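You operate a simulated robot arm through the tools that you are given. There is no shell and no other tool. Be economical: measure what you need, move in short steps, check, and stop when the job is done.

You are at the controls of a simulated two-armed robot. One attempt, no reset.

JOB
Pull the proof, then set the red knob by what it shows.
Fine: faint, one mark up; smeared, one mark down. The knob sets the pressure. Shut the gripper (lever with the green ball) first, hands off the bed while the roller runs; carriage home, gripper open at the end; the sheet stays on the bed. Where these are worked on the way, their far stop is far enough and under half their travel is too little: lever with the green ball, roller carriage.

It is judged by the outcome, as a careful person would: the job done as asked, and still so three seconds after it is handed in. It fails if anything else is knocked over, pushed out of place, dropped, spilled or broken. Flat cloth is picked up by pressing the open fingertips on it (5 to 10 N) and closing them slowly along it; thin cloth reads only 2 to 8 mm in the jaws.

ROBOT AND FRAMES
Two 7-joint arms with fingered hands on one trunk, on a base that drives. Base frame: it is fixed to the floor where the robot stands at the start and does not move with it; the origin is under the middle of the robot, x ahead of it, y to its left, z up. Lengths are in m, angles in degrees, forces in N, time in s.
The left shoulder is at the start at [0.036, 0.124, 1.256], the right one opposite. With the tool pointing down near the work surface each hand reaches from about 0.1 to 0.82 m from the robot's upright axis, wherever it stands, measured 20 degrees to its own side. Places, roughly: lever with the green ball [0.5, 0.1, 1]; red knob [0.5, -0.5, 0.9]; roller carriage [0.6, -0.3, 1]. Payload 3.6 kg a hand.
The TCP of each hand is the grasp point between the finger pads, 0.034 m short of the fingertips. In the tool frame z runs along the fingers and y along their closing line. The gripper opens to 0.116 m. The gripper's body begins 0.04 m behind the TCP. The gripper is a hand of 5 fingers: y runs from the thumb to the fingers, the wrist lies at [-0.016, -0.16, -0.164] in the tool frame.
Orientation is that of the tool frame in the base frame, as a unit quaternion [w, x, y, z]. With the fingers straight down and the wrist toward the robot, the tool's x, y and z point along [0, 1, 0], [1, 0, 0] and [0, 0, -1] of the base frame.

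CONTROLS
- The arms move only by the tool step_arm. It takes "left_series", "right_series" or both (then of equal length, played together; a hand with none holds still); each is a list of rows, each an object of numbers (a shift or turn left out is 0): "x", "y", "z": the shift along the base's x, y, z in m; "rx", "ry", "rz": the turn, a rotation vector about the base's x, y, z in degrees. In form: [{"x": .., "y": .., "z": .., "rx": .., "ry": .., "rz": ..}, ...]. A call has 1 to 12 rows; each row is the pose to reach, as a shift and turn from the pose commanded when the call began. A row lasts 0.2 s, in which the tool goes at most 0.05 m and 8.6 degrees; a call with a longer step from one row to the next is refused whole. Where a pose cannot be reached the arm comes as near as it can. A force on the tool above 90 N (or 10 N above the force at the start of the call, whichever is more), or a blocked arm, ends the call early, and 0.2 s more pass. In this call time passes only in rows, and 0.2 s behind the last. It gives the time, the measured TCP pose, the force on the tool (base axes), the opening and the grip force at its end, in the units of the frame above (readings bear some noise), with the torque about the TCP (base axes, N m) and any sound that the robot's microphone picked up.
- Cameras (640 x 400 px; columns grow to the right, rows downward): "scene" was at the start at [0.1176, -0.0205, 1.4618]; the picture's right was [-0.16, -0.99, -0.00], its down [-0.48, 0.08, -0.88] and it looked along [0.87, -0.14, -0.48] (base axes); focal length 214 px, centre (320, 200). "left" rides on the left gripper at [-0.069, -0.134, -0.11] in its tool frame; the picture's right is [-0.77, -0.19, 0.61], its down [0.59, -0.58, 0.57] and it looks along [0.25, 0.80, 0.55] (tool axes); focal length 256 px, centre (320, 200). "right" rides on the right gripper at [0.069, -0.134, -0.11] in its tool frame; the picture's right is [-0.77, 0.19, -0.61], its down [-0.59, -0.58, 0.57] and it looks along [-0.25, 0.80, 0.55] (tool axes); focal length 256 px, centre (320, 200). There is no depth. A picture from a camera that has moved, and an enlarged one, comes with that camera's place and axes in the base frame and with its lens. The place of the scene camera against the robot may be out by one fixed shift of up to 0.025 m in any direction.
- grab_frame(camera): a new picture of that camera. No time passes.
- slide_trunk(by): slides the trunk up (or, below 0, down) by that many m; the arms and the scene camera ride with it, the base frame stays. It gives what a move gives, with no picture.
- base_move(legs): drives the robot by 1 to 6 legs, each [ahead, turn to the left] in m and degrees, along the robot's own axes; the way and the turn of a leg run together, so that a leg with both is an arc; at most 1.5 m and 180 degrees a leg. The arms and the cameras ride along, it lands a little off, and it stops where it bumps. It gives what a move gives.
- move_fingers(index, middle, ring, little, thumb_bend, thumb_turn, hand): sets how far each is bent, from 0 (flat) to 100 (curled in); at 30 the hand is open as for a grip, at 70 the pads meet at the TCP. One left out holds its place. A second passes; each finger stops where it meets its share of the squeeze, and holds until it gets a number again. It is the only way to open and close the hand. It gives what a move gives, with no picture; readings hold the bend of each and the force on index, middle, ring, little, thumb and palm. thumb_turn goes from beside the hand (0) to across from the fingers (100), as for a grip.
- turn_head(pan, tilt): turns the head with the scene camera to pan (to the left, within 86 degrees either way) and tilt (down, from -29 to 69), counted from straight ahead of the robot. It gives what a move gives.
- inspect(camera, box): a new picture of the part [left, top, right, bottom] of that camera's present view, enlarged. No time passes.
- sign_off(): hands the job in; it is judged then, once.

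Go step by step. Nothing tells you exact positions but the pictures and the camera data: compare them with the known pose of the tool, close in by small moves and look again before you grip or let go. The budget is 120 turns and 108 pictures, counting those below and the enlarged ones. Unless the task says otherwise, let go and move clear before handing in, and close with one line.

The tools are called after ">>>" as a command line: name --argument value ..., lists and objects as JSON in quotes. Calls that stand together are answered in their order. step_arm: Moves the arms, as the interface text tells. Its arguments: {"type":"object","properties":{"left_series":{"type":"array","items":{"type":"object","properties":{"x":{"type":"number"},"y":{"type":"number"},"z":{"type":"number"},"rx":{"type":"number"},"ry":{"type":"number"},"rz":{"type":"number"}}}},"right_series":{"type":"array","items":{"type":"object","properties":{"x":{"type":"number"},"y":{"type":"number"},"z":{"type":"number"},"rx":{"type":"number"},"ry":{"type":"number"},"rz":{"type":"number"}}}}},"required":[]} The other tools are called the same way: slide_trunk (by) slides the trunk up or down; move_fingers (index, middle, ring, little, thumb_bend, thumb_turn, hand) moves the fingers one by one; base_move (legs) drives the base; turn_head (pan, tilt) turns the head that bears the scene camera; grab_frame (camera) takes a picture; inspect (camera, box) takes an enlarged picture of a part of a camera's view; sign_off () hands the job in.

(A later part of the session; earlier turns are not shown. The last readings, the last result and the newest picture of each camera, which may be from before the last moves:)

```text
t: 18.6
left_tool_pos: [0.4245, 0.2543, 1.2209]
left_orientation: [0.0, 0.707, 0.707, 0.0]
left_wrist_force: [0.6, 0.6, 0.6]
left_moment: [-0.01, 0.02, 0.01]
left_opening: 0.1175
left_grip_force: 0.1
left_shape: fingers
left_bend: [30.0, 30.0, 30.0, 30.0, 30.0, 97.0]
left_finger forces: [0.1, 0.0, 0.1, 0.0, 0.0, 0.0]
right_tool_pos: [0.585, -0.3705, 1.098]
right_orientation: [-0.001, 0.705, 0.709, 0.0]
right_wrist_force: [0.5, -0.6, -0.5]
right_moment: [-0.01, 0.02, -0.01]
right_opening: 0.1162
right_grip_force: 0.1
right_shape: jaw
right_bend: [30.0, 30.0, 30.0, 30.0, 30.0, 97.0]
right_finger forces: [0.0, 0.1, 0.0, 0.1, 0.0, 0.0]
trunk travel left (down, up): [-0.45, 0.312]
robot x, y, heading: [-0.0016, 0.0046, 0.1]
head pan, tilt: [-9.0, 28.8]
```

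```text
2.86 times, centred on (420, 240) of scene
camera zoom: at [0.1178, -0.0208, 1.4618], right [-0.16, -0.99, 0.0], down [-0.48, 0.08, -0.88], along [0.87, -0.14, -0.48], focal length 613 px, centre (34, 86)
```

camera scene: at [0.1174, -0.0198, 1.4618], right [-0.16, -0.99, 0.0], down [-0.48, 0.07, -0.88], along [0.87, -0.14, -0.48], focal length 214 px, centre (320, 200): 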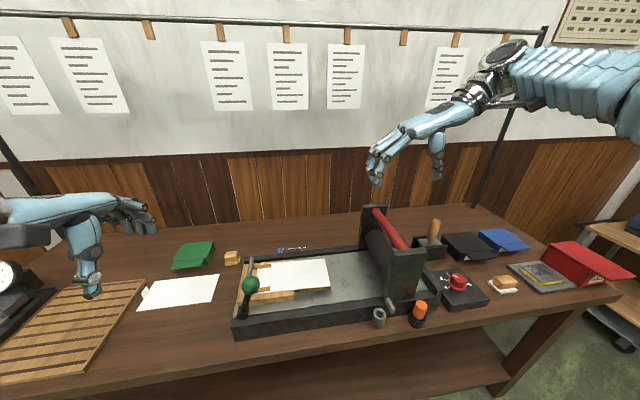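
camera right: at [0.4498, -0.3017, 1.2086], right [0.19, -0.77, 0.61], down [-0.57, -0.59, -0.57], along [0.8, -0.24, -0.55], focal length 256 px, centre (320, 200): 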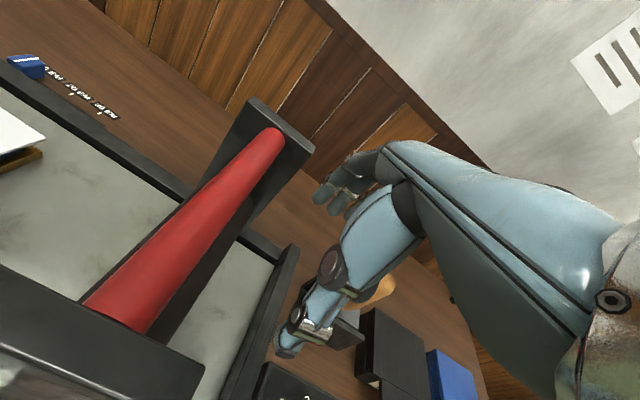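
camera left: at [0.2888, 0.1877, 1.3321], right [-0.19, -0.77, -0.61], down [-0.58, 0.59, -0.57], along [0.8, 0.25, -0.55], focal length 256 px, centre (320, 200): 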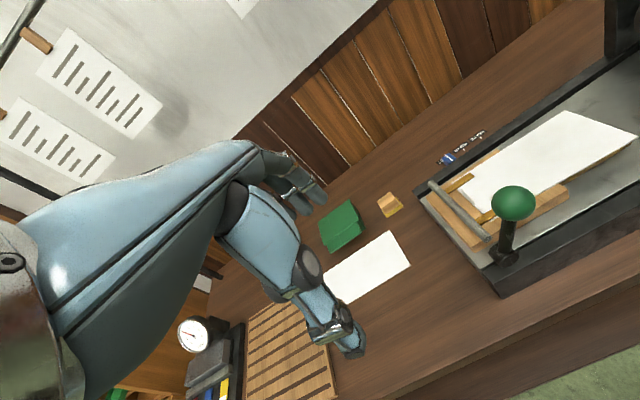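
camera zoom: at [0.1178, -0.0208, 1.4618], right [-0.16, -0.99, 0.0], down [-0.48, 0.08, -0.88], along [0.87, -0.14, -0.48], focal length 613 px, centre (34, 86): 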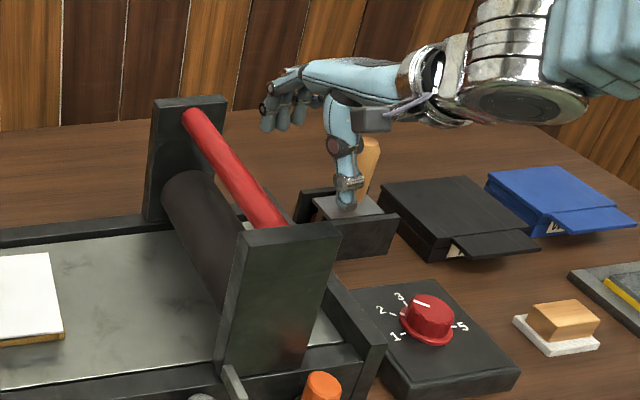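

Bar centre may be nearer z≈1.07, so I lower another 2 cm and press slowly to the left until contact.

>>> step_arm --right_series '[{"z": -0.02}, {"y": 0.01, "z": -0.02}, {"y": 0.02, "z": -0.02}, {"y": 0.03, "z": -0.02}, {"y": 0.04, "z": -0.02}, {"y": 0.05, "z": -0.02}]'

>>> grab_frame --camera "right"

>>> inspect --camera "scene" --box '[340, 170, 500, 310]'

```text
t: 20.0
left_tool_pos: [0.4236, 0.2546, 1.2216]
left_orientation: [0.0, 0.707, 0.707, 0.0]
left_wrist_force: [-0.1, 0.0, 1.2]
left_moment: [0.0, -0.01, -0.03]
left_opening: 0.1175
left_grip_force: 0.0
left_shape: fingers
left_bend: [30.0, 30.0, 30.0, 30.0, 30.0, 97.0]
left_finger forces: [0.1, 0.1, 0.0, 0.0, 0.0, 0.0]
right_tool_pos: [0.5842, -0.3206, 1.078]
right_orientation: [0.0, 0.706, 0.708, 0.0]
right_wrist_force: [-0.1, -2.1, 1.1]
right_moment: [0.0, -0.01, -0.1]
right_opening: 0.1162
right_grip_force: 0.1
right_shape: jaw
right_bend: [30.0, 30.0, 30.0, 30.0, 30.0, 97.0]
right_finger forces: [1.7, 0.0, 0.0, 0.0, 0.0, 0.1]
trunk travel left (down, up): [-0.45, 0.312]
robot x, y, heading: [0.0003, -0.0001, -0.3]
head pan, tilt: [-9.0, 28.8]
```

```text
74 pictures are left
camera right: at [0.4498, -0.2514, 1.1896], right [0.19, -0.77, 0.61], down [-0.58, -0.59, -0.56], along [0.8, -0.24, -0.55], focal length 256 px, centre (320, 200)
```

right: 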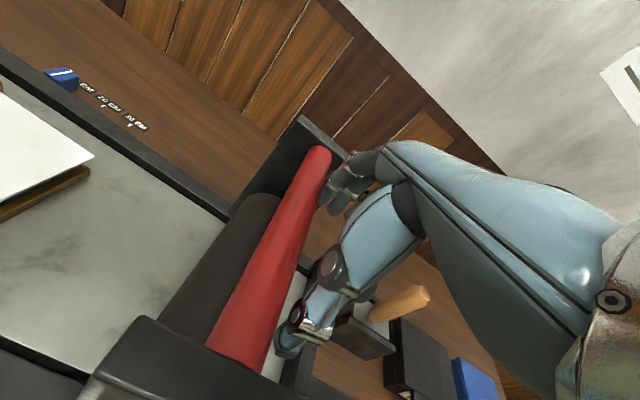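

```text
2.86 times, centred on (420, 240) of scene
camera zoom: at [0.1175, -0.0205, 1.4618], right [-0.16, -0.99, 0.0], down [-0.48, 0.08, -0.88], along [0.87, -0.14, -0.48], focal length 613 px, centre (34, 86)
```

zoom: 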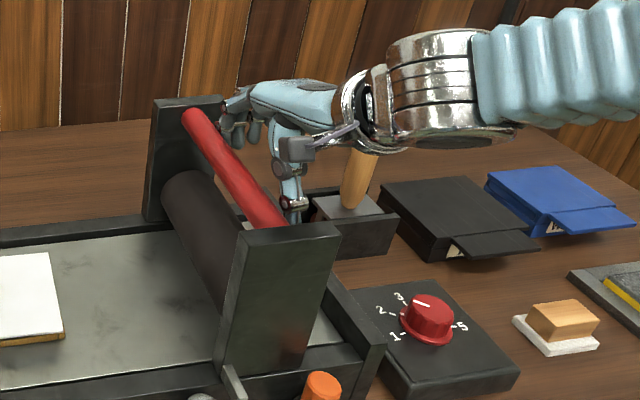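

Contact with the index finger at the bar. I push on slowly.

>>> step_arm --right_series '[{"y": 0.01}, {"y": 0.02}, {"y": 0.03}, {"y": 0.04}, {"y": 0.05}]'

>>> grab_frame --camera "scene"

```text
t: 21.2
left_tool_pos: [0.4236, 0.2544, 1.2217]
left_orientation: [-0.001, 0.707, 0.708, -0.001]
left_wrist_force: [0.1, 0.1, 0.4]
left_moment: [-0.04, -0.01, -0.02]
left_opening: 0.1174
left_grip_force: 0.0
left_shape: fingers
left_bend: [30.0, 30.0, 30.0, 30.0, 30.0, 97.0]
left_finger forces: [0.0, 0.0, 0.1, 0.0, 0.1, 0.0]
right_tool_pos: [0.5843, -0.2677, 1.0792]
right_orientation: [0.0, 0.705, 0.71, 0.0]
right_wrist_force: [0.9, -3.4, 1.2]
right_moment: [-0.03, -0.01, -0.17]
right_opening: 0.116
right_grip_force: 0.0
right_shape: jaw
right_bend: [30.0, 30.0, 30.0, 30.0, 30.0, 97.0]
right_finger forces: [2.8, 0.0, 0.0, 0.0, 0.0, 0.0]
trunk travel left (down, up): [-0.45, 0.312]
robot x, y, heading: [0.0045, -0.0002, -0.0]
head pan, tilt: [-9.0, 28.8]
```

```text
72 pictures are left
camera scene: at [0.1177, -0.0203, 1.4618], right [-0.16, -0.99, 0.0], down [-0.48, 0.08, -0.88], along [0.87, -0.14, -0.48], focal length 214 px, centre (320, 200)
```

scene: 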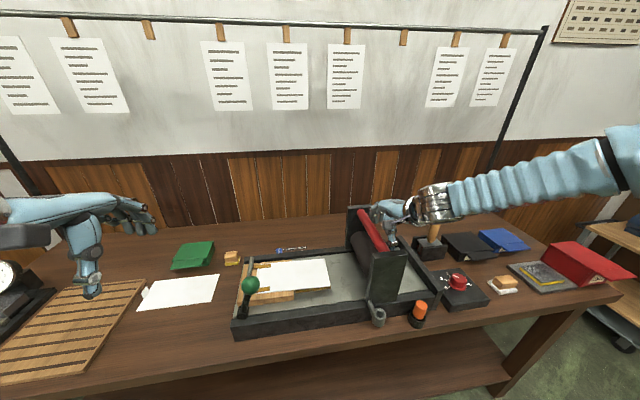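

The carriage rolls smoothly. I continue pushing left.

>>> step_arm --right_series '[{"y": 0.012}, {"y": 0.024}, {"y": 0.036}, {"y": 0.048}, {"y": 0.06}, {"y": 0.072}, {"y": 0.084}, {"y": 0.096}]'

>>> grab_frame --camera "scene"

```text
t: 23.0
left_tool_pos: [0.4241, 0.2537, 1.2217]
left_orientation: [0.0, 0.707, 0.707, 0.0]
left_wrist_force: [-0.3, 0.2, -0.2]
left_moment: [0.03, 0.01, 0.01]
left_opening: 0.1174
left_grip_force: 0.1
left_shape: fingers
left_bend: [30.0, 30.0, 30.0, 30.0, 30.0, 97.0]
left_finger forces: [0.0, 0.1, 0.0, 0.0, 0.1, 0.0]
right_tool_pos: [0.5703, -0.1879, 1.0891]
right_orientation: [0.0, 0.705, 0.709, 0.0]
right_wrist_force: [2.3, -3.9, -1.4]
right_moment: [-0.11, 0.07, -0.3]
right_opening: 0.1155
right_grip_force: 0.1
right_shape: jaw
right_bend: [29.0, 30.0, 30.0, 30.0, 30.0, 97.0]
right_finger forces: [3.4, 0.0, 0.0, 0.0, 0.0, 0.0]
right hand out of reach, approached as far as the arm can: row 6, 7, 8
trunk travel left (down, up): [-0.45, 0.312]
robot x, y, heading: [0.0006, 0.0041, 0.0]
head pan, tilt: [-9.0, 28.8]
```

```text
71 pictures are left
camera scene: at [0.1178, -0.0205, 1.4618], right [-0.16, -0.99, 0.0], down [-0.48, 0.08, -0.88], along [0.87, -0.14, -0.48], focal length 214 px, centre (320, 200)
```

scene: 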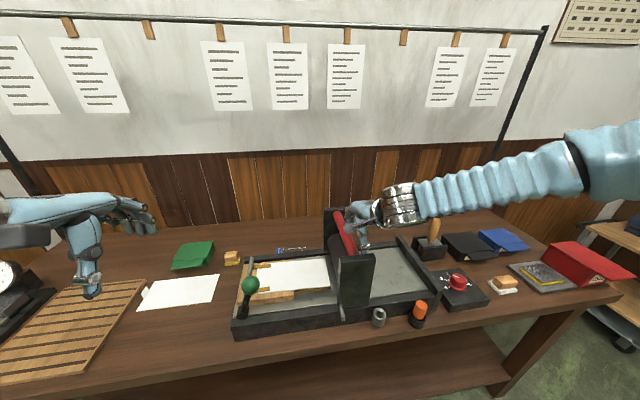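

The right arm hits a joint limit at y≈−0.19 in this orientation. I back off slightly and turn the hand 30° to the left to gain reach, then continue.

>>> step_arm --right_series '[{"y": -0.015, "rz": 7.5}, {"y": -0.025, "rz": 15, "z": -0.003}, {"y": -0.03, "rz": 22.5, "z": -0.005}, {"y": -0.035, "rz": 30, "z": -0.01, "x": 0.005}]'

>>> step_arm --right_series '[{"y": 0.015}, {"y": 0.03}, {"y": 0.045}, {"y": 0.06}]'

>>> grab_frame --camera "right"

>>> inspect --camera "scene" --box '[240, 180, 460, 330]'

```text
t: 24.0
left_tool_pos: [0.4242, 0.2538, 1.2228]
left_orientation: [0.0, 0.707, 0.707, 0.0]
left_wrist_force: [-0.5, -0.3, -0.1]
left_moment: [0.04, -0.01, -0.03]
left_opening: 0.1174
left_grip_force: 0.1
left_shape: fingers
left_bend: [30.0, 30.0, 30.0, 30.0, 30.0, 97.0]
left_finger forces: [0.0, 0.0, 0.1, 0.0, 0.1, 0.0]
right_tool_pos: [0.5754, -0.2225, 1.0803]
right_orientation: [0.004, 0.543, 0.84, -0.005]
right_wrist_force: [-0.4, -0.1, -0.5]
right_moment: [0.02, -0.03, 0.03]
right_opening: 0.1159
right_grip_force: 0.0
right_shape: jaw
right_bend: [30.0, 30.0, 30.0, 30.0, 30.0, 97.0]
right_finger forces: [0.1, 0.1, 0.1, 0.1, 0.0, 0.0]
right hand out of reach, approached as far as the arm can: row 4
trunk travel left (down, up): [-0.45, 0.312]
robot x, y, heading: [0.0021, -0.0026, 0.1]
head pan, tilt: [-9.0, 28.8]
```

```text
t: 25.0
left_tool_pos: [0.423, 0.254, 1.2231]
left_orientation: [0.0, 0.707, 0.707, 0.0]
left_wrist_force: [-0.2, 0.5, 0.6]
left_moment: [0.02, 0.01, 0.02]
left_opening: 0.1174
left_grip_force: 0.1
left_shape: fingers
left_bend: [30.0, 30.0, 30.0, 30.0, 30.0, 97.0]
left_finger forces: [0.1, 0.0, 0.0, 0.0, 0.0, 0.1]
right_tool_pos: [0.5743, -0.1628, 1.0803]
right_orientation: [0.003, 0.542, 0.84, -0.005]
right_wrist_force: [-0.3, -1.8, 0.2]
right_moment: [-0.02, 0.01, -0.07]
right_opening: 0.116
right_grip_force: 0.0
right_shape: jaw
right_bend: [30.0, 30.0, 30.0, 30.0, 30.0, 97.0]
right_finger forces: [1.3, 0.0, 0.0, 0.0, 0.0, 0.0]
trunk travel left (down, up): [-0.45, 0.312]
robot x, y, heading: [0.0005, 0.0006, -0.2]
head pan, tilt: [-9.0, 28.8]
```

```text
70 pictures are left
camera right: at [0.4232, -0.1539, 1.191], right [0.49, -0.62, 0.62], down [-0.28, -0.78, -0.56], along [0.83, 0.1, -0.55], focal length 256 px, centre (320, 200)
```

right: 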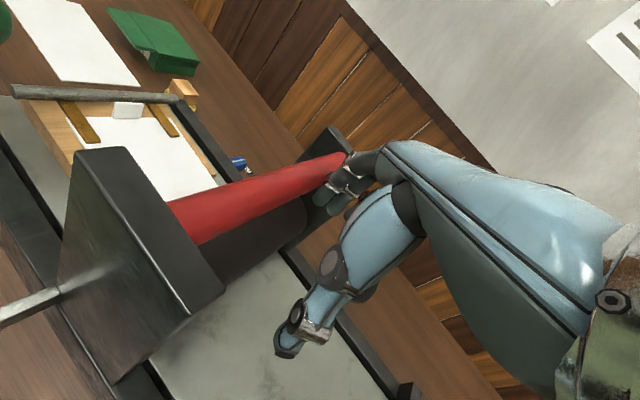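

```text
2.67 times, centred on (350, 255) of scene
camera zoom: at [0.1178, -0.0202, 1.4617], right [-0.15, -0.99, 0.0], down [-0.48, 0.07, -0.88], along [0.87, -0.13, -0.48], focal length 572 px, centre (240, 53)
```

zoom: 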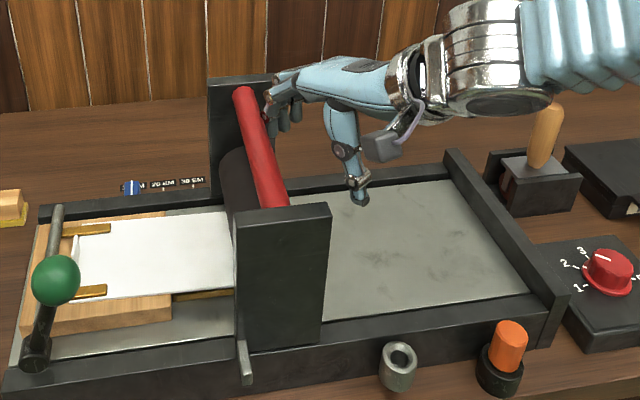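

That extends the reach; the roller is just at the sheet. I continue pushing left.

>>> step_arm --right_series '[{"y": 0.012}, {"y": 0.024}, {"y": 0.036}, {"y": 0.048}, {"y": 0.06}]'

>>> inspect --camera "scene" --box '[220, 180, 440, 330]'

```text
t: 26.2
left_tool_pos: [0.4236, 0.2535, 1.2217]
left_orientation: [-0.001, 0.707, 0.707, 0.0]
left_wrist_force: [-0.2, -0.1, 0.1]
left_moment: [-0.01, -0.01, -0.03]
left_opening: 0.1176
left_grip_force: 0.1
left_shape: fingers
left_bend: [30.0, 30.0, 30.0, 30.0, 30.0, 97.0]
left_finger forces: [0.0, 0.1, 0.0, 0.0, 0.0, 0.0]
right_tool_pos: [0.5524, -0.1243, 1.0964]
right_orientation: [0.005, 0.542, 0.841, -0.005]
right_wrist_force: [0.7, -3.0, 0.2]
right_moment: [-0.12, -0.05, -0.28]
right_opening: 0.1155
right_grip_force: 0.1
right_shape: jaw
right_bend: [30.0, 30.0, 30.0, 30.0, 30.0, 97.0]
right_finger forces: [3.3, 0.0, 0.0, 0.1, 0.0, 0.0]
right hand out of reach, approached as far as the arm can: row 1, 2, 3, 4, 5
trunk travel left (down, up): [-0.45, 0.312]
robot x, y, heading: [-0.0009, 0.0016, -0.0]
head pan, tilt: [-9.0, 28.8]
```

```text
2.67 times, centred on (330, 255) of scene
camera zoom: at [0.1176, -0.0206, 1.4618], right [-0.16, -0.99, 0.0], down [-0.48, 0.08, -0.88], along [0.87, -0.14, -0.48], focal length 572 px, centre (293, 53)
```

zoom: 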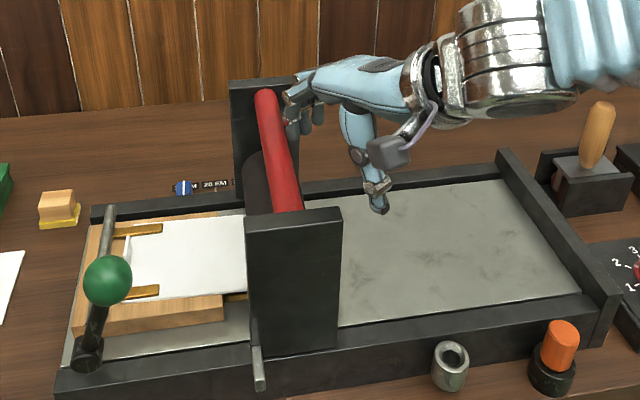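

The arm is at its limit again. I'll lift the hand off the bar, turn the robot about 22° to the left, and resume from there.

>>> step_arm --right_series '[{"y": -0.02}, {"y": -0.03, "z": 0.04, "x": -0.01}, {"y": -0.05, "z": 0.085, "x": -0.02}, {"y": -0.08, "z": 0.12, "x": -0.03}, {"y": -0.12, "z": 0.14, "x": -0.03}]'

>>> base_move --legs '[[0, 22]]'

>>> grab_frame --camera "scene"

>>> grab_frame --camera "right"

```text
refused: row 3 steps farther than a row can; nothing moved
```

```text
t: 27.4
left_tool_pos: [0.3649, 0.3452, 1.2184]
left_orientation: [0.006, 0.636, 0.772, -0.004]
left_wrist_force: [0.2, -0.2, -0.7]
left_moment: [0.02, 0.03, 0.01]
left_opening: 0.1176
left_grip_force: 0.0
left_shape: fingers
left_bend: [30.0, 30.0, 30.0, 30.0, 30.0, 97.0]
left_finger forces: [0.1, 0.0, 0.0, 0.0, 0.1, 0.1]
right_tool_pos: [0.573, -0.0505, 1.1036]
right_orientation: [0.025, 0.496, 0.868, -0.02]
right_wrist_force: [1.7, -37.6, 6.1]
right_moment: [-1.12, -0.29, -1.77]
right_opening: 0.1137
right_grip_force: 0.1
right_shape: jaw
right_bend: [38.0, 30.0, 30.0, 30.0, 30.0, 97.0]
right_finger forces: [30.9, 5.0, 0.0, 0.0, 0.0, 0.0]
trunk travel left (down, up): [-0.45, 0.312]
robot x, y, heading: [-0.0, -0.0004, 8.9]
head pan, tilt: [-9.0, 28.8]
stopped in leg 1: the force on the tool passed its limit at 97 N (the readings are from after the stop); the commanded pose is now the measured one
```

```text
67 pictures are left
camera scene: at [0.1184, -0.0128, 1.4619], right [-0.01, -1.0, -0.01], down [-0.48, 0.01, -0.88], along [0.88, 0.0, -0.48], focal length 214 px, centre (320, 200)
```

scene: 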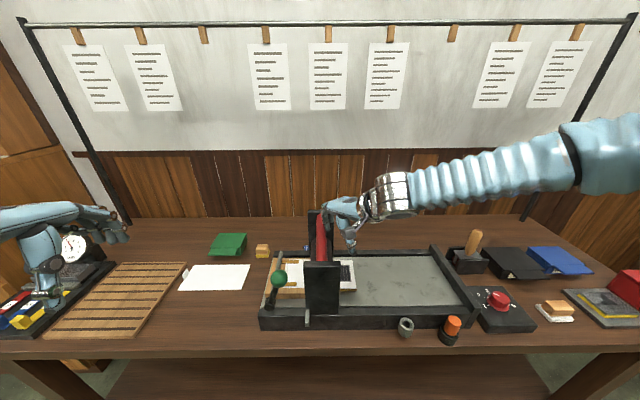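

```text
66 pictures are left
camera right: at [0.4198, -0.0521, 1.2111], right [0.54, -0.53, 0.66], down [-0.18, -0.83, -0.52], along [0.82, 0.16, -0.54], focal length 256 px, centre (320, 200)
```

right: 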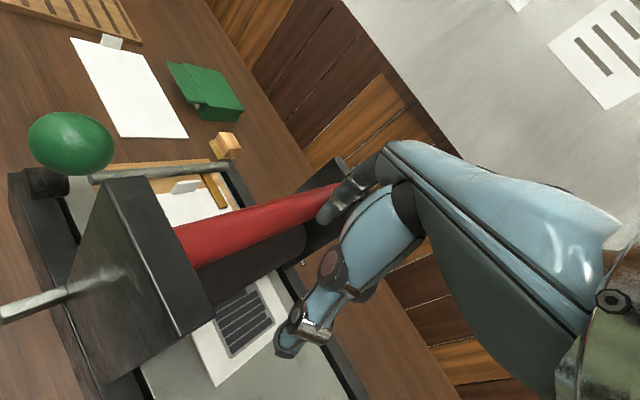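

My lift was refused (too long a step) and the turn pushed the carriage on; it stopped with high force, maybe the far stop. I relieve the force at once and look.

>>> step_arm --right_series '[{"y": -0.01}, {"y": -0.02}]'

>>> inspect --camera "scene" --box '[240, 200, 400, 335]'

>>> inspect --camera "right" --box '[0, 80, 320, 400]'

```text
t: 28.0
left_tool_pos: [0.3622, 0.3436, 1.2216]
left_orientation: [0.003, 0.634, 0.773, -0.002]
left_wrist_force: [0.3, 1.0, -0.2]
left_moment: [-0.03, -0.01, -0.01]
left_opening: 0.1175
left_grip_force: 0.0
left_shape: fingers
left_bend: [30.0, 30.0, 30.0, 30.0, 30.0, 97.0]
left_finger forces: [0.0, 0.0, 0.0, 0.1, 0.1, 0.1]
right_tool_pos: [0.5742, -0.0576, 1.1014]
right_orientation: [0.023, 0.488, 0.873, -0.017]
right_wrist_force: [-3.4, -18.6, 14.1]
right_moment: [-0.16, -0.44, -0.8]
right_opening: 0.1132
right_grip_force: 0.0
right_shape: jaw
right_bend: [39.0, 30.0, 30.0, 30.0, 30.0, 97.0]
right_finger forces: [23.6, 0.0, 0.0, 0.1, 0.0, 0.1]
trunk travel left (down, up): [-0.45, 0.312]
robot x, y, heading: [-0.0028, -0.0004, 9.2]
head pan, tilt: [-9.0, 28.8]
```

```text
2.96 times, centred on (320, 268) of scene
camera zoom: at [0.115, -0.0042, 1.4622], right [0.0, -1.0, 0.0], down [-0.48, 0.0, -0.88], along [0.88, 0.0, -0.48], focal length 636 px, centre (320, 0)
```

zoom: 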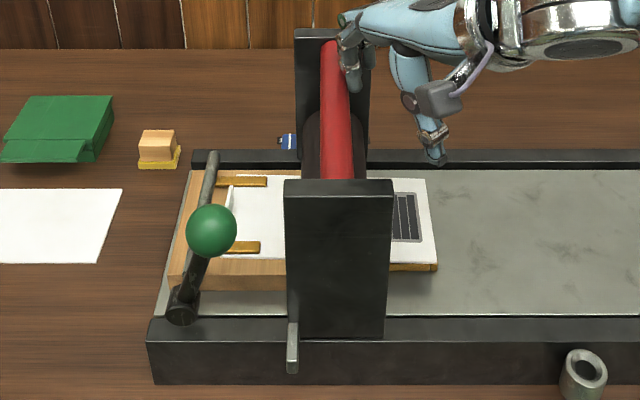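

```text
1.25 times, centred on (160, 240) of right
camera zoom: at [0.4209, -0.0616, 1.2094], right [0.55, -0.52, 0.65], down [-0.17, -0.83, -0.53], along [0.82, 0.18, -0.55], focal length 320 px, centre (520, 150)
```

zoom: 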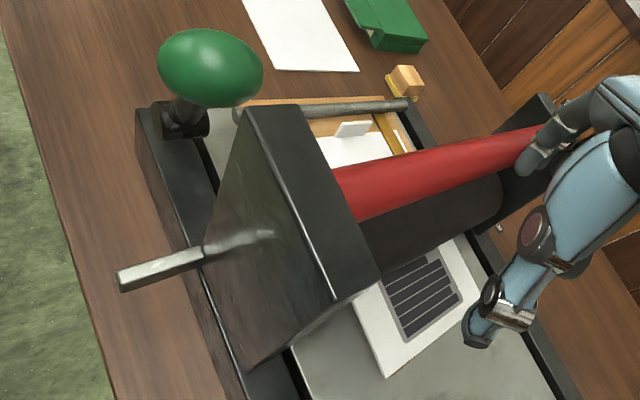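

Still a residual load. I back off fully and lift the hand clear in smaller steps.

>>> step_arm --right_series '[{"y": -0.015}, {"y": -0.03}, {"y": -0.045}, {"y": -0.05, "z": 0.035}, {"y": -0.05, "z": 0.07}, {"y": -0.06, "z": 0.105}, {"y": -0.08, "z": 0.13}]'

>>> grab_frame --camera "scene"

```text
t: 29.6
left_tool_pos: [0.3644, 0.3426, 1.2191]
left_orientation: [0.004, 0.635, 0.773, -0.004]
left_wrist_force: [0.0, 0.5, 0.1]
left_moment: [0.02, 0.04, -0.01]
left_opening: 0.1177
left_grip_force: 0.1
left_shape: fingers
left_bend: [30.0, 30.0, 30.0, 30.0, 30.0, 97.0]
left_finger forces: [0.0, 0.0, 0.1, 0.1, 0.0, 0.1]
right_tool_pos: [0.5758, -0.136, 1.229]
right_orientation: [0.022, 0.487, 0.873, -0.02]
right_wrist_force: [-0.4, -0.4, 0.0]
right_moment: [0.03, -0.04, 0.0]
right_opening: 0.1158
right_grip_force: 0.0
right_shape: jaw
right_bend: [30.0, 30.0, 30.0, 30.0, 30.0, 97.0]
right_finger forces: [0.1, 0.0, 0.1, 0.0, 0.0, 0.0]
trunk travel left (down, up): [-0.45, 0.312]
robot x, y, heading: [0.0, -0.0016, 9.5]
head pan, tilt: [-9.0, 28.8]
```

```text
63 pictures are left
camera scene: at [0.1178, -0.0018, 1.4618], right [0.01, -1.0, 0.0], down [-0.48, 0.0, -0.88], along [0.88, 0.01, -0.48], focal length 214 px, centre (320, 200)
```

scene: 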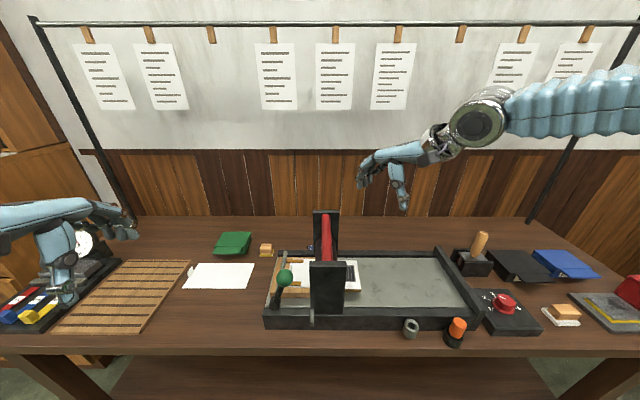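

Hand is clear. I turn the robot a further 14° left.

>>> base_move --legs '[[0, 14]]'

>>> grab_frame --camera "right"

>>> grab_frame --camera "scene"

```text
t: 30.9
left_tool_pos: [0.272, 0.4217, 1.2194]
left_orientation: [0.005, 0.537, 0.843, -0.003]
left_wrist_force: [-0.3, 0.1, -1.2]
left_moment: [-0.02, 0.04, 0.01]
left_opening: 0.118
left_grip_force: 0.1
left_shape: fingers
left_bend: [30.0, 30.0, 30.0, 30.0, 30.0, 97.0]
left_finger forces: [0.0, 0.0, 0.0, 0.1, 0.0, 0.1]
right_tool_pos: [0.5913, 0.0078, 1.2292]
right_orientation: [0.024, 0.379, 0.925, -0.016]
right_wrist_force: [0.1, 0.6, -0.3]
right_moment: [0.01, 0.0, 0.04]
right_opening: 0.1159
right_grip_force: 0.1
right_shape: jaw
right_bend: [30.0, 30.0, 30.0, 30.0, 30.0, 97.0]
right_finger forces: [0.0, 0.0, 0.0, 0.1, 0.0, 0.0]
trunk travel left (down, up): [-0.45, 0.312]
robot x, y, heading: [0.0036, -0.0005, 23.4]
head pan, tilt: [-9.0, 28.8]
```

```text
62 pictures are left
camera right: at [0.444, -0.0341, 1.3381], right [0.66, -0.37, 0.65], down [0.03, -0.85, -0.52], along [0.75, 0.37, -0.55], focal length 256 px, centre (320, 200)
```

right: 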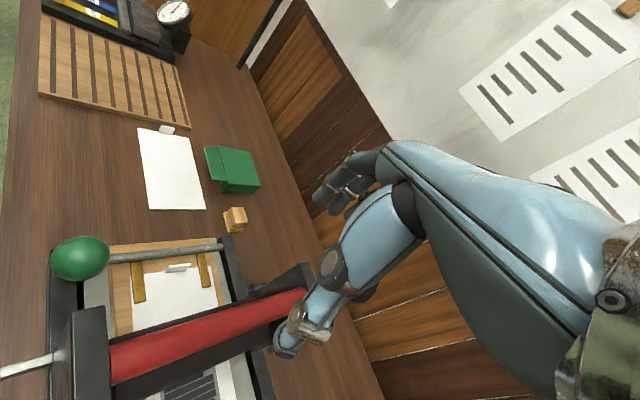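

```text
61 pictures are left
camera scene: at [0.1131, 0.0283, 1.4618], right [0.25, -0.97, 0.0], down [-0.47, -0.12, -0.88], along [0.85, 0.21, -0.48], focal length 214 px, centre (320, 200)
```

scene: 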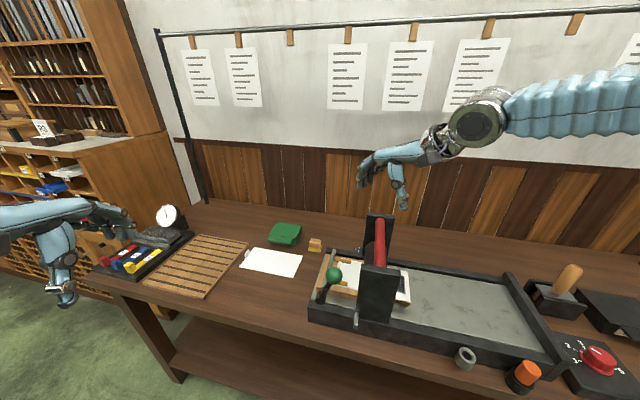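

The bar is now at y≈−0.01 (0.28 m of travel). I go back to the right side of the bar and push gently to test whether this is the far stop.

>>> step_arm --right_series '[{"y": -0.045, "x": -0.007}, {"y": -0.09, "x": -0.015}, {"y": -0.135, "x": -0.015, "z": -0.01}, {"y": -0.135, "x": -0.015, "z": -0.055}, {"y": -0.135, "x": -0.015, "z": -0.1}, {"y": -0.135, "x": -0.015, "z": -0.145}]'

>>> grab_frame --camera "right"

```text
t: 32.2
left_tool_pos: [0.2726, 0.4212, 1.2192]
left_orientation: [0.005, 0.537, 0.844, -0.004]
left_wrist_force: [0.2, -0.1, 0.1]
left_moment: [0.01, -0.01, -0.03]
left_opening: 0.1176
left_grip_force: 0.0
left_shape: fingers
left_bend: [30.0, 30.0, 30.0, 30.0, 30.0, 97.0]
left_finger forces: [0.1, 0.1, 0.0, 0.0, 0.1, 0.0]
right_tool_pos: [0.5767, -0.1276, 1.085]
right_orientation: [0.025, 0.378, 0.925, -0.018]
right_wrist_force: [-0.1, 0.6, -0.2]
right_moment: [-0.04, -0.03, -0.03]
right_opening: 0.1161
right_grip_force: 0.1
right_shape: jaw
right_bend: [30.0, 30.0, 30.0, 30.0, 30.0, 97.0]
right_finger forces: [0.1, 0.1, 0.0, 0.0, 0.0, 0.0]
trunk travel left (down, up): [-0.45, 0.312]
robot x, y, heading: [0.0013, -0.0016, 23.1]
head pan, tilt: [-9.0, 28.8]
```

```text
60 pictures are left
camera right: at [0.4293, -0.1693, 1.193], right [0.66, -0.37, 0.65], down [0.03, -0.85, -0.52], along [0.75, 0.37, -0.55], focal length 256 px, centre (320, 200)
```

right: 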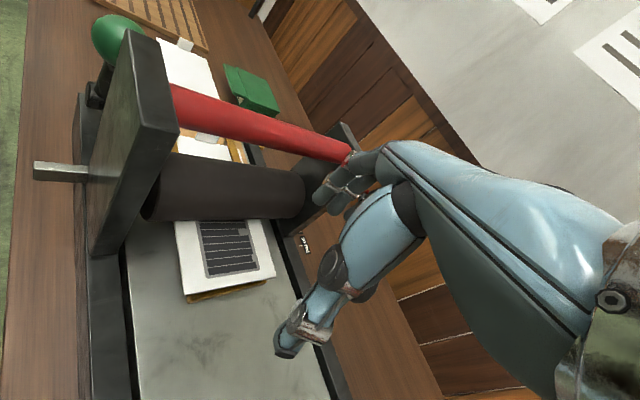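

I now press gently left to see if the carriage still moves.

>>> step_arm --right_series '[{"y": 0.01}, {"y": 0.02}, {"y": 0.028}, {"y": 0.036}, {"y": 0.044}]'

>>> grab_frame --camera "right"

```text
t: 33.5
left_tool_pos: [0.2729, 0.4202, 1.2192]
left_orientation: [0.005, 0.537, 0.843, -0.003]
left_wrist_force: [-0.5, 1.1, -0.7]
left_moment: [0.01, 0.07, 0.01]
left_opening: 0.1176
left_grip_force: 0.1
left_shape: fingers
left_bend: [30.0, 30.0, 30.0, 30.0, 30.0, 97.0]
left_finger forces: [0.0, 0.1, 0.1, 0.0, 0.0, 0.0]
right_tool_pos: [0.5763, -0.0832, 1.0843]
right_orientation: [0.024, 0.379, 0.925, -0.016]
right_wrist_force: [0.7, -0.5, -0.3]
right_moment: [-0.01, -0.02, -0.08]
right_opening: 0.1161
right_grip_force: 0.1
right_shape: jaw
right_bend: [30.0, 30.0, 30.0, 30.0, 30.0, 97.0]
right_finger forces: [1.2, 0.1, 0.0, 0.0, 0.0, 0.0]
trunk travel left (down, up): [-0.45, 0.312]
robot x, y, heading: [-0.0011, -0.0012, 23.3]
head pan, tilt: [-9.0, 28.8]
```

```text
59 pictures are left
camera right: at [0.4293, -0.1259, 1.1926], right [0.66, -0.37, 0.65], down [0.03, -0.85, -0.52], along [0.75, 0.37, -0.55], focal length 256 px, centre (320, 200)
```

right: 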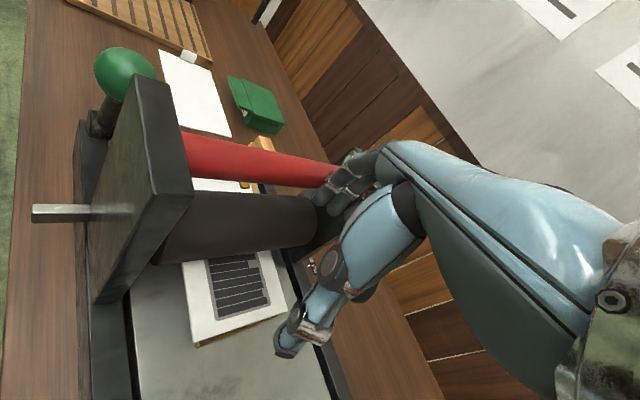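

Light contact (1 N) now. A bit more.

>>> step_arm --right_series '[{"y": 0.006}, {"y": 0.012}, {"y": 0.018}]'

>>> grab_frame --camera "right"

```text
t: 34.2
left_tool_pos: [0.2717, 0.4154, 1.2218]
left_orientation: [0.004, 0.538, 0.843, -0.001]
left_wrist_force: [0.7, 0.4, -0.1]
left_moment: [-0.01, -0.01, -0.01]
left_opening: 0.1175
left_grip_force: 0.0
left_shape: fingers
left_bend: [30.0, 30.0, 30.0, 30.0, 30.0, 97.0]
left_finger forces: [0.1, 0.0, 0.0, 0.1, 0.0, 0.0]
right_tool_pos: [0.5765, -0.0715, 1.0858]
right_orientation: [0.027, 0.38, 0.924, -0.015]
right_wrist_force: [-2.2, -28.0, 16.3]
right_moment: [0.25, -0.6, -1.03]
right_opening: 0.114
right_grip_force: 0.1
right_shape: jaw
right_bend: [36.0, 31.0, 30.0, 30.0, 30.0, 97.0]
right_finger forces: [28.0, 5.5, 0.1, 0.0, 0.0, 0.1]
trunk travel left (down, up): [-0.45, 0.312]
robot x, y, heading: [-0.0016, -0.0018, 22.8]
head pan, tilt: [-9.0, 28.8]
```

```text
58 pictures are left
camera right: at [0.4284, -0.1133, 1.1939], right [0.65, -0.38, 0.66], down [0.03, -0.85, -0.52], along [0.76, 0.36, -0.54], focal length 256 px, centre (320, 200)
```

right: 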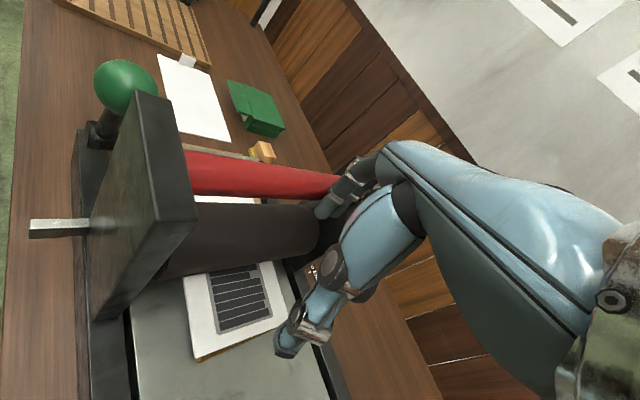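

It is a hard stop: far end reached and the proof is printed. Now I lift, cross over to the left of the bar with a yaw of ~18° so thumb and little finger both bear on it for the return.

>>> step_arm --right_series '[{"y": -0.015}, {"y": -0.03}, {"y": -0.035, "z": 0.04}, {"y": -0.035, "z": 0.085}, {"y": -0.03, "z": 0.125, "rz": -7}, {"y": 0.0, "z": 0.13, "rz": -14}, {"y": 0.04, "z": 0.13, "rz": -20}, {"y": 0.08, "z": 0.13, "rz": -27}, {"y": 0.12, "z": 0.13, "rz": -27}]'

>>> grab_frame --camera "right"

>>> grab_frame --camera "scene"

```text
t: 36.2
left_tool_pos: [0.2729, 0.4227, 1.2191]
left_orientation: [0.005, 0.536, 0.844, -0.004]
left_wrist_force: [-1.2, -0.5, -1.3]
left_moment: [-0.03, 0.05, -0.02]
left_opening: 0.1175
left_grip_force: 0.1
left_shape: fingers
left_bend: [30.0, 30.0, 30.0, 30.0, 30.0, 97.0]
left_finger forces: [0.0, 0.0, 0.0, 0.0, 0.0, 0.0]
right_tool_pos: [0.5758, 0.0553, 1.2153]
right_orientation: [0.021, 0.585, 0.81, -0.022]
right_wrist_force: [0.6, -0.2, -0.6]
right_moment: [-0.01, 0.01, -0.01]
right_opening: 0.1162
right_grip_force: 0.1
right_shape: jaw
right_bend: [30.0, 30.0, 30.0, 30.0, 30.0, 97.0]
right_finger forces: [0.1, 0.0, 0.1, 0.1, 0.0, 0.0]
trunk travel left (down, up): [-0.45, 0.312]
robot x, y, heading: [0.0011, -0.0019, 23.1]
head pan, tilt: [-9.0, 28.8]
```

```text
57 pictures are left
camera right: at [0.4261, 0.086, 1.3234], right [0.41, -0.63, 0.65], down [-0.36, -0.77, -0.52], along [0.84, -0.02, -0.55], focal length 256 px, centre (320, 200)
```

right: 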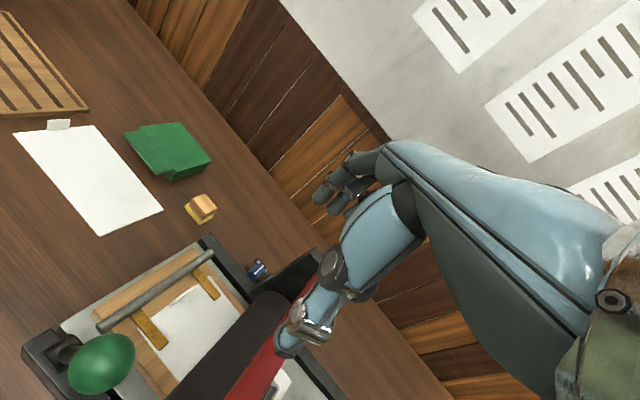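

```text
56 pictures are left
camera scene: at [0.1134, 0.0297, 1.4617], right [0.25, -0.97, 0.0], down [-0.47, -0.12, -0.88], along [0.85, 0.22, -0.48], focal length 214 px, centre (320, 200)
```

scene: 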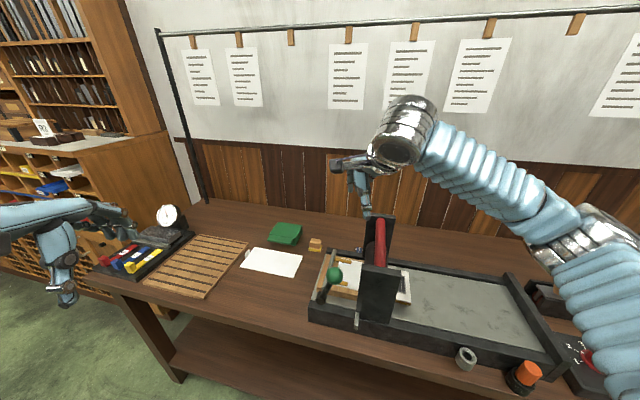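

The hand is left of the bar. I lower it, watching the roller clearance.

>>> step_arm --right_series '[{"z": -0.04}, {"z": -0.08}, {"z": -0.105}, {"z": -0.125}]'

>>> grab_frame --camera "right"

>>> inspect --camera "scene" --box '[290, 180, 470, 340]'

```text
t: 37.2
left_tool_pos: [0.2721, 0.4213, 1.2188]
left_orientation: [0.005, 0.538, 0.843, -0.003]
left_wrist_force: [0.3, 0.2, 0.3]
left_moment: [0.01, -0.04, -0.02]
left_opening: 0.1177
left_grip_force: 0.0
left_shape: fingers
left_bend: [30.0, 30.0, 30.0, 30.0, 30.0, 97.0]
left_finger forces: [0.1, 0.1, 0.0, 0.0, 0.1, 0.0]
right_tool_pos: [0.5767, 0.0538, 1.0894]
right_orientation: [0.02, 0.584, 0.811, -0.022]
right_wrist_force: [0.2, 0.6, 0.9]
right_moment: [0.03, 0.01, 0.0]
right_opening: 0.1161
right_grip_force: 0.0
right_shape: jaw
right_bend: [30.0, 30.0, 30.0, 30.0, 30.0, 97.0]
right_finger forces: [0.1, 0.0, 0.0, 0.1, 0.0, 0.0]
trunk travel left (down, up): [-0.45, 0.312]
robot x, y, heading: [-0.0006, 0.0007, 23.4]
head pan, tilt: [-9.0, 28.8]
```

```text
55 pictures are left
camera right: at [0.426, 0.0832, 1.1983], right [0.42, -0.63, 0.65], down [-0.36, -0.77, -0.52], along [0.84, -0.02, -0.55], focal length 256 px, centre (320, 200)
```

right: 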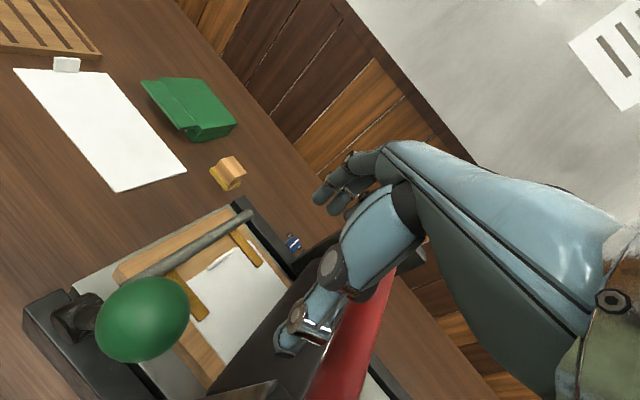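

```text
2.50 times, centred on (380, 260) of scene
camera zoom: at [0.1134, 0.0278, 1.4618], right [0.25, -0.97, 0.0], down [-0.47, -0.12, -0.88], along [0.85, 0.22, -0.48], focal length 536 px, centre (170, 50)
```

zoom: 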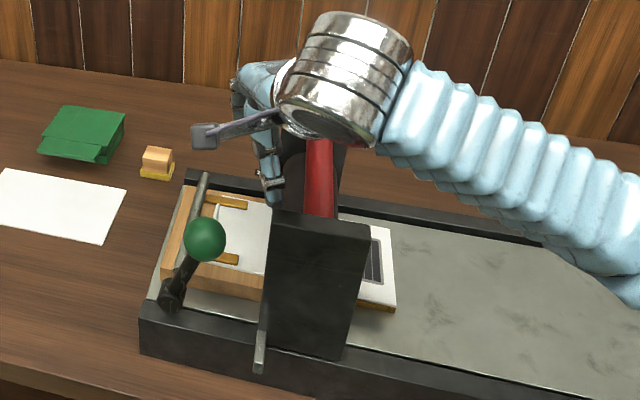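

Clear on the left side of the bar. I pull it to the right slowly.

>>> step_arm --right_series '[{"y": -0.012}, {"y": -0.024}, {"y": -0.036}, {"y": -0.048}, {"y": -0.06}]'

>>> grab_frame --camera "right"

>>> inspect --camera "scene" --box '[290, 180, 470, 340]'

```text
t: 38.5
left_tool_pos: [0.2717, 0.4213, 1.2189]
left_orientation: [0.005, 0.537, 0.843, -0.003]
left_wrist_force: [-0.6, -0.2, 0.1]
left_moment: [0.0, -0.02, 0.02]
left_opening: 0.1176
left_grip_force: 0.0
left_shape: fingers
left_bend: [30.0, 30.0, 30.0, 30.0, 30.0, 97.0]
left_finger forces: [0.0, 0.0, 0.1, 0.1, 0.1, 0.1]
right_tool_pos: [0.5758, -0.007, 1.0893]
right_orientation: [0.02, 0.584, 0.811, -0.024]
right_wrist_force: [-1.5, 2.8, 0.1]
right_moment: [0.03, -0.01, -0.21]
right_opening: 0.1156
right_grip_force: 0.0
right_shape: jaw
right_bend: [30.0, 30.0, 30.0, 30.0, 30.0, 96.0]
right_finger forces: [0.0, 0.1, 0.0, 0.0, 2.7, 0.1]
trunk travel left (down, up): [-0.45, 0.312]
robot x, y, heading: [-0.0023, -0.0032, 23.0]
head pan, tilt: [-9.0, 28.8]
```

```text
53 pictures are left
camera right: at [0.4262, 0.0232, 1.1981], right [0.42, -0.63, 0.65], down [-0.36, -0.77, -0.52], along [0.84, -0.02, -0.55], focal length 256 px, centre (320, 200)
```

right: 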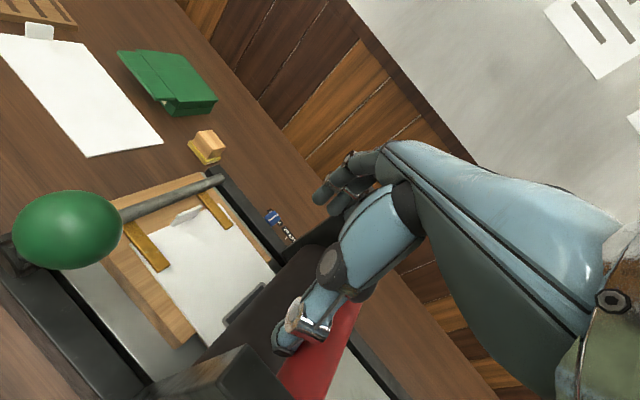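

```text
2.50 times, centred on (380, 260) of scene
camera zoom: at [0.1131, 0.028, 1.4618], right [0.24, -0.97, 0.0], down [-0.47, -0.12, -0.88], along [0.85, 0.21, -0.48], focal length 536 px, centre (170, 50)
```

zoom: 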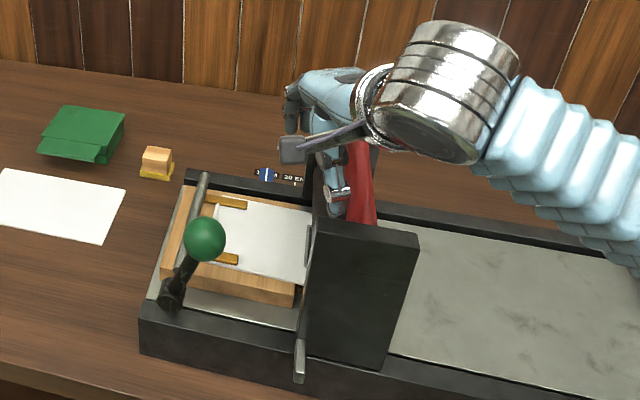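

Moving with about 3 N. I keep pulling right.

>>> step_arm --right_series '[{"y": -0.014}, {"y": -0.028}, {"y": -0.042}, {"y": -0.056}, {"y": -0.07}, {"y": -0.084}, {"y": -0.098}, {"y": -0.112}, {"y": -0.126}, {"y": -0.14}]'

>>> grab_frame --camera "scene"

```text
t: 40.6
left_tool_pos: [0.2738, 0.4209, 1.2197]
left_orientation: [0.005, 0.537, 0.843, -0.003]
left_wrist_force: [0.8, -0.7, 0.4]
left_moment: [0.02, 0.03, -0.01]
left_opening: 0.1175
left_grip_force: 0.1
left_shape: fingers
left_bend: [30.0, 30.0, 30.0, 30.0, 30.0, 97.0]
left_finger forces: [0.1, 0.0, 0.1, 0.0, 0.0, 0.0]
right_tool_pos: [0.5758, -0.1468, 1.0889]
right_orientation: [0.02, 0.585, 0.811, -0.023]
right_wrist_force: [-0.2, 3.2, -0.4]
right_moment: [0.09, -0.02, -0.13]
right_opening: 0.1158
right_grip_force: 0.1
right_shape: jaw
right_bend: [30.0, 30.0, 30.0, 30.0, 29.0, 97.0]
right_finger forces: [0.1, 0.0, 0.0, 0.0, 2.3, 0.0]
trunk travel left (down, up): [-0.45, 0.312]
robot x, y, heading: [0.0004, -0.0004, 23.2]
head pan, tilt: [-9.0, 28.8]
```

```text
51 pictures are left
camera scene: at [0.1132, 0.0274, 1.4618], right [0.24, -0.97, 0.0], down [-0.47, -0.12, -0.88], along [0.85, 0.21, -0.48], focal length 214 px, centre (320, 200)
```

scene: 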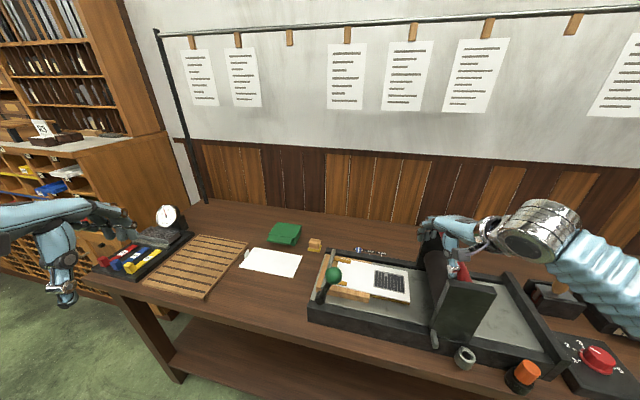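

Good. I continue to the home end.

>>> step_arm --right_series '[{"y": -0.014}, {"y": -0.028}, {"y": -0.042}, {"y": -0.056}, {"y": -0.07}, {"y": -0.084}, {"y": -0.096}]'

>>> grab_frame --camera "right"

>>> grab_frame --camera "scene"

```text
t: 42.2
left_tool_pos: [0.2708, 0.4218, 1.2186]
left_orientation: [0.005, 0.537, 0.843, -0.004]
left_wrist_force: [-0.6, -0.3, 0.2]
left_moment: [0.01, -0.04, -0.04]
left_opening: 0.1175
left_grip_force: 0.1
left_shape: fingers
left_bend: [30.0, 30.0, 30.0, 30.0, 30.0, 97.0]
left_finger forces: [0.0, 0.1, 0.0, 0.0, 0.1, 0.0]
right_tool_pos: [0.5765, -0.2437, 1.0894]
right_orientation: [0.021, 0.584, 0.811, -0.022]
right_wrist_force: [-0.1, 3.4, -0.8]
right_moment: [0.04, -0.02, -0.17]
right_opening: 0.1155
right_grip_force: 0.1
right_shape: jaw
right_bend: [30.0, 30.0, 30.0, 30.0, 29.0, 97.0]
right_finger forces: [0.1, 0.0, 0.0, 0.0, 2.8, 0.0]
trunk travel left (down, up): [-0.45, 0.312]
robot x, y, heading: [0.0035, 0.0053, 22.9]
head pan, tilt: [-9.0, 28.8]
```

```text
50 pictures are left
camera right: at [0.426, -0.2129, 1.1978], right [0.42, -0.63, 0.65], down [-0.36, -0.77, -0.52], along [0.84, -0.02, -0.55], focal length 256 px, centre (320, 200)
```

right: 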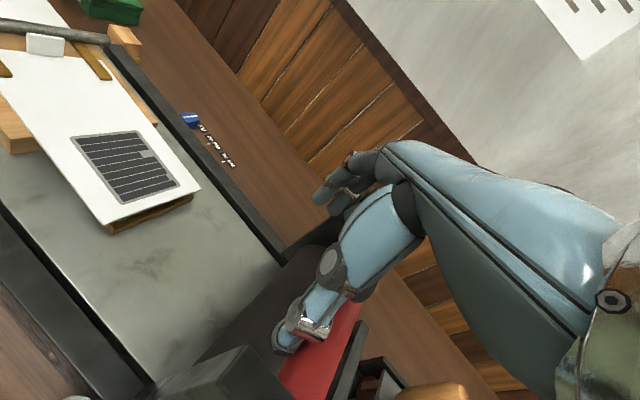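

```text
49 pictures are left
camera scene: at [0.1132, 0.0277, 1.4618], right [0.24, -0.97, 0.0], down [-0.47, -0.12, -0.88], along [0.85, 0.21, -0.48], focal length 214 px, centre (320, 200)
```

scene: 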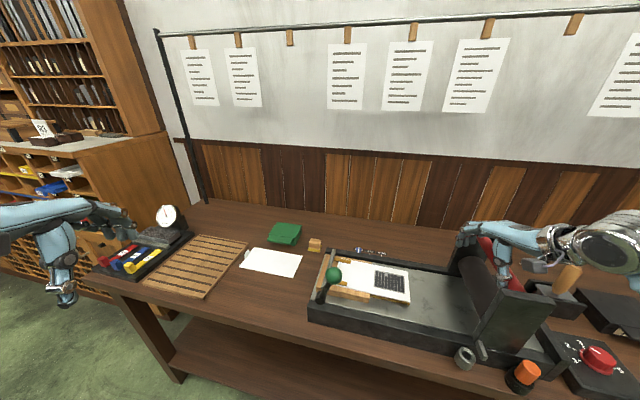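

Near home; a little further until it bears on the stop.

>>> step_arm --right_series '[{"y": -0.006}, {"y": -0.012}, {"y": -0.018}, {"y": -0.024}, {"y": -0.03}]'

>>> inspect --camera "right" --box '[0, 0, 320, 260]'

```text
t: 43.5
left_tool_pos: [0.2712, 0.4279, 1.2174]
left_orientation: [0.006, 0.537, 0.844, -0.005]
left_wrist_force: [-0.6, -0.2, -1.3]
left_moment: [0.02, 0.02, 0.03]
left_opening: 0.1175
left_grip_force: 0.1
left_shape: fingers
left_bend: [30.0, 30.0, 30.0, 30.0, 30.0, 97.0]
left_finger forces: [0.0, 0.0, 0.1, 0.1, 0.0, 0.0]
right_tool_pos: [0.5768, -0.2638, 1.0924]
right_orientation: [0.02, 0.583, 0.812, -0.022]
right_wrist_force: [0.0, 33.6, 8.1]
right_moment: [0.91, 0.58, -2.3]
right_opening: 0.1156
right_grip_force: 0.1
right_shape: jaw
right_bend: [30.0, 30.0, 30.0, 30.0, 34.0, 87.0]
right_finger forces: [0.1, 0.0, 0.0, 0.0, 35.5, 0.1]
trunk travel left (down, up): [-0.45, 0.312]
robot x, y, heading: [-0.0028, -0.0018, 23.7]
head pan, tilt: [-9.0, 28.8]
```

```text
1.54 times, centred on (160, 130) of right
camera zoom: at [0.4257, -0.2346, 1.201], right [0.42, -0.63, 0.65], down [-0.35, -0.78, -0.52], along [0.84, -0.01, -0.55], focal length 394 px, centre (566, 308)
```

zoom: 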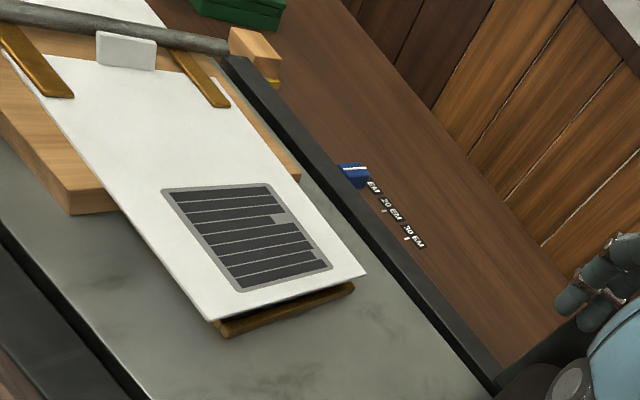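

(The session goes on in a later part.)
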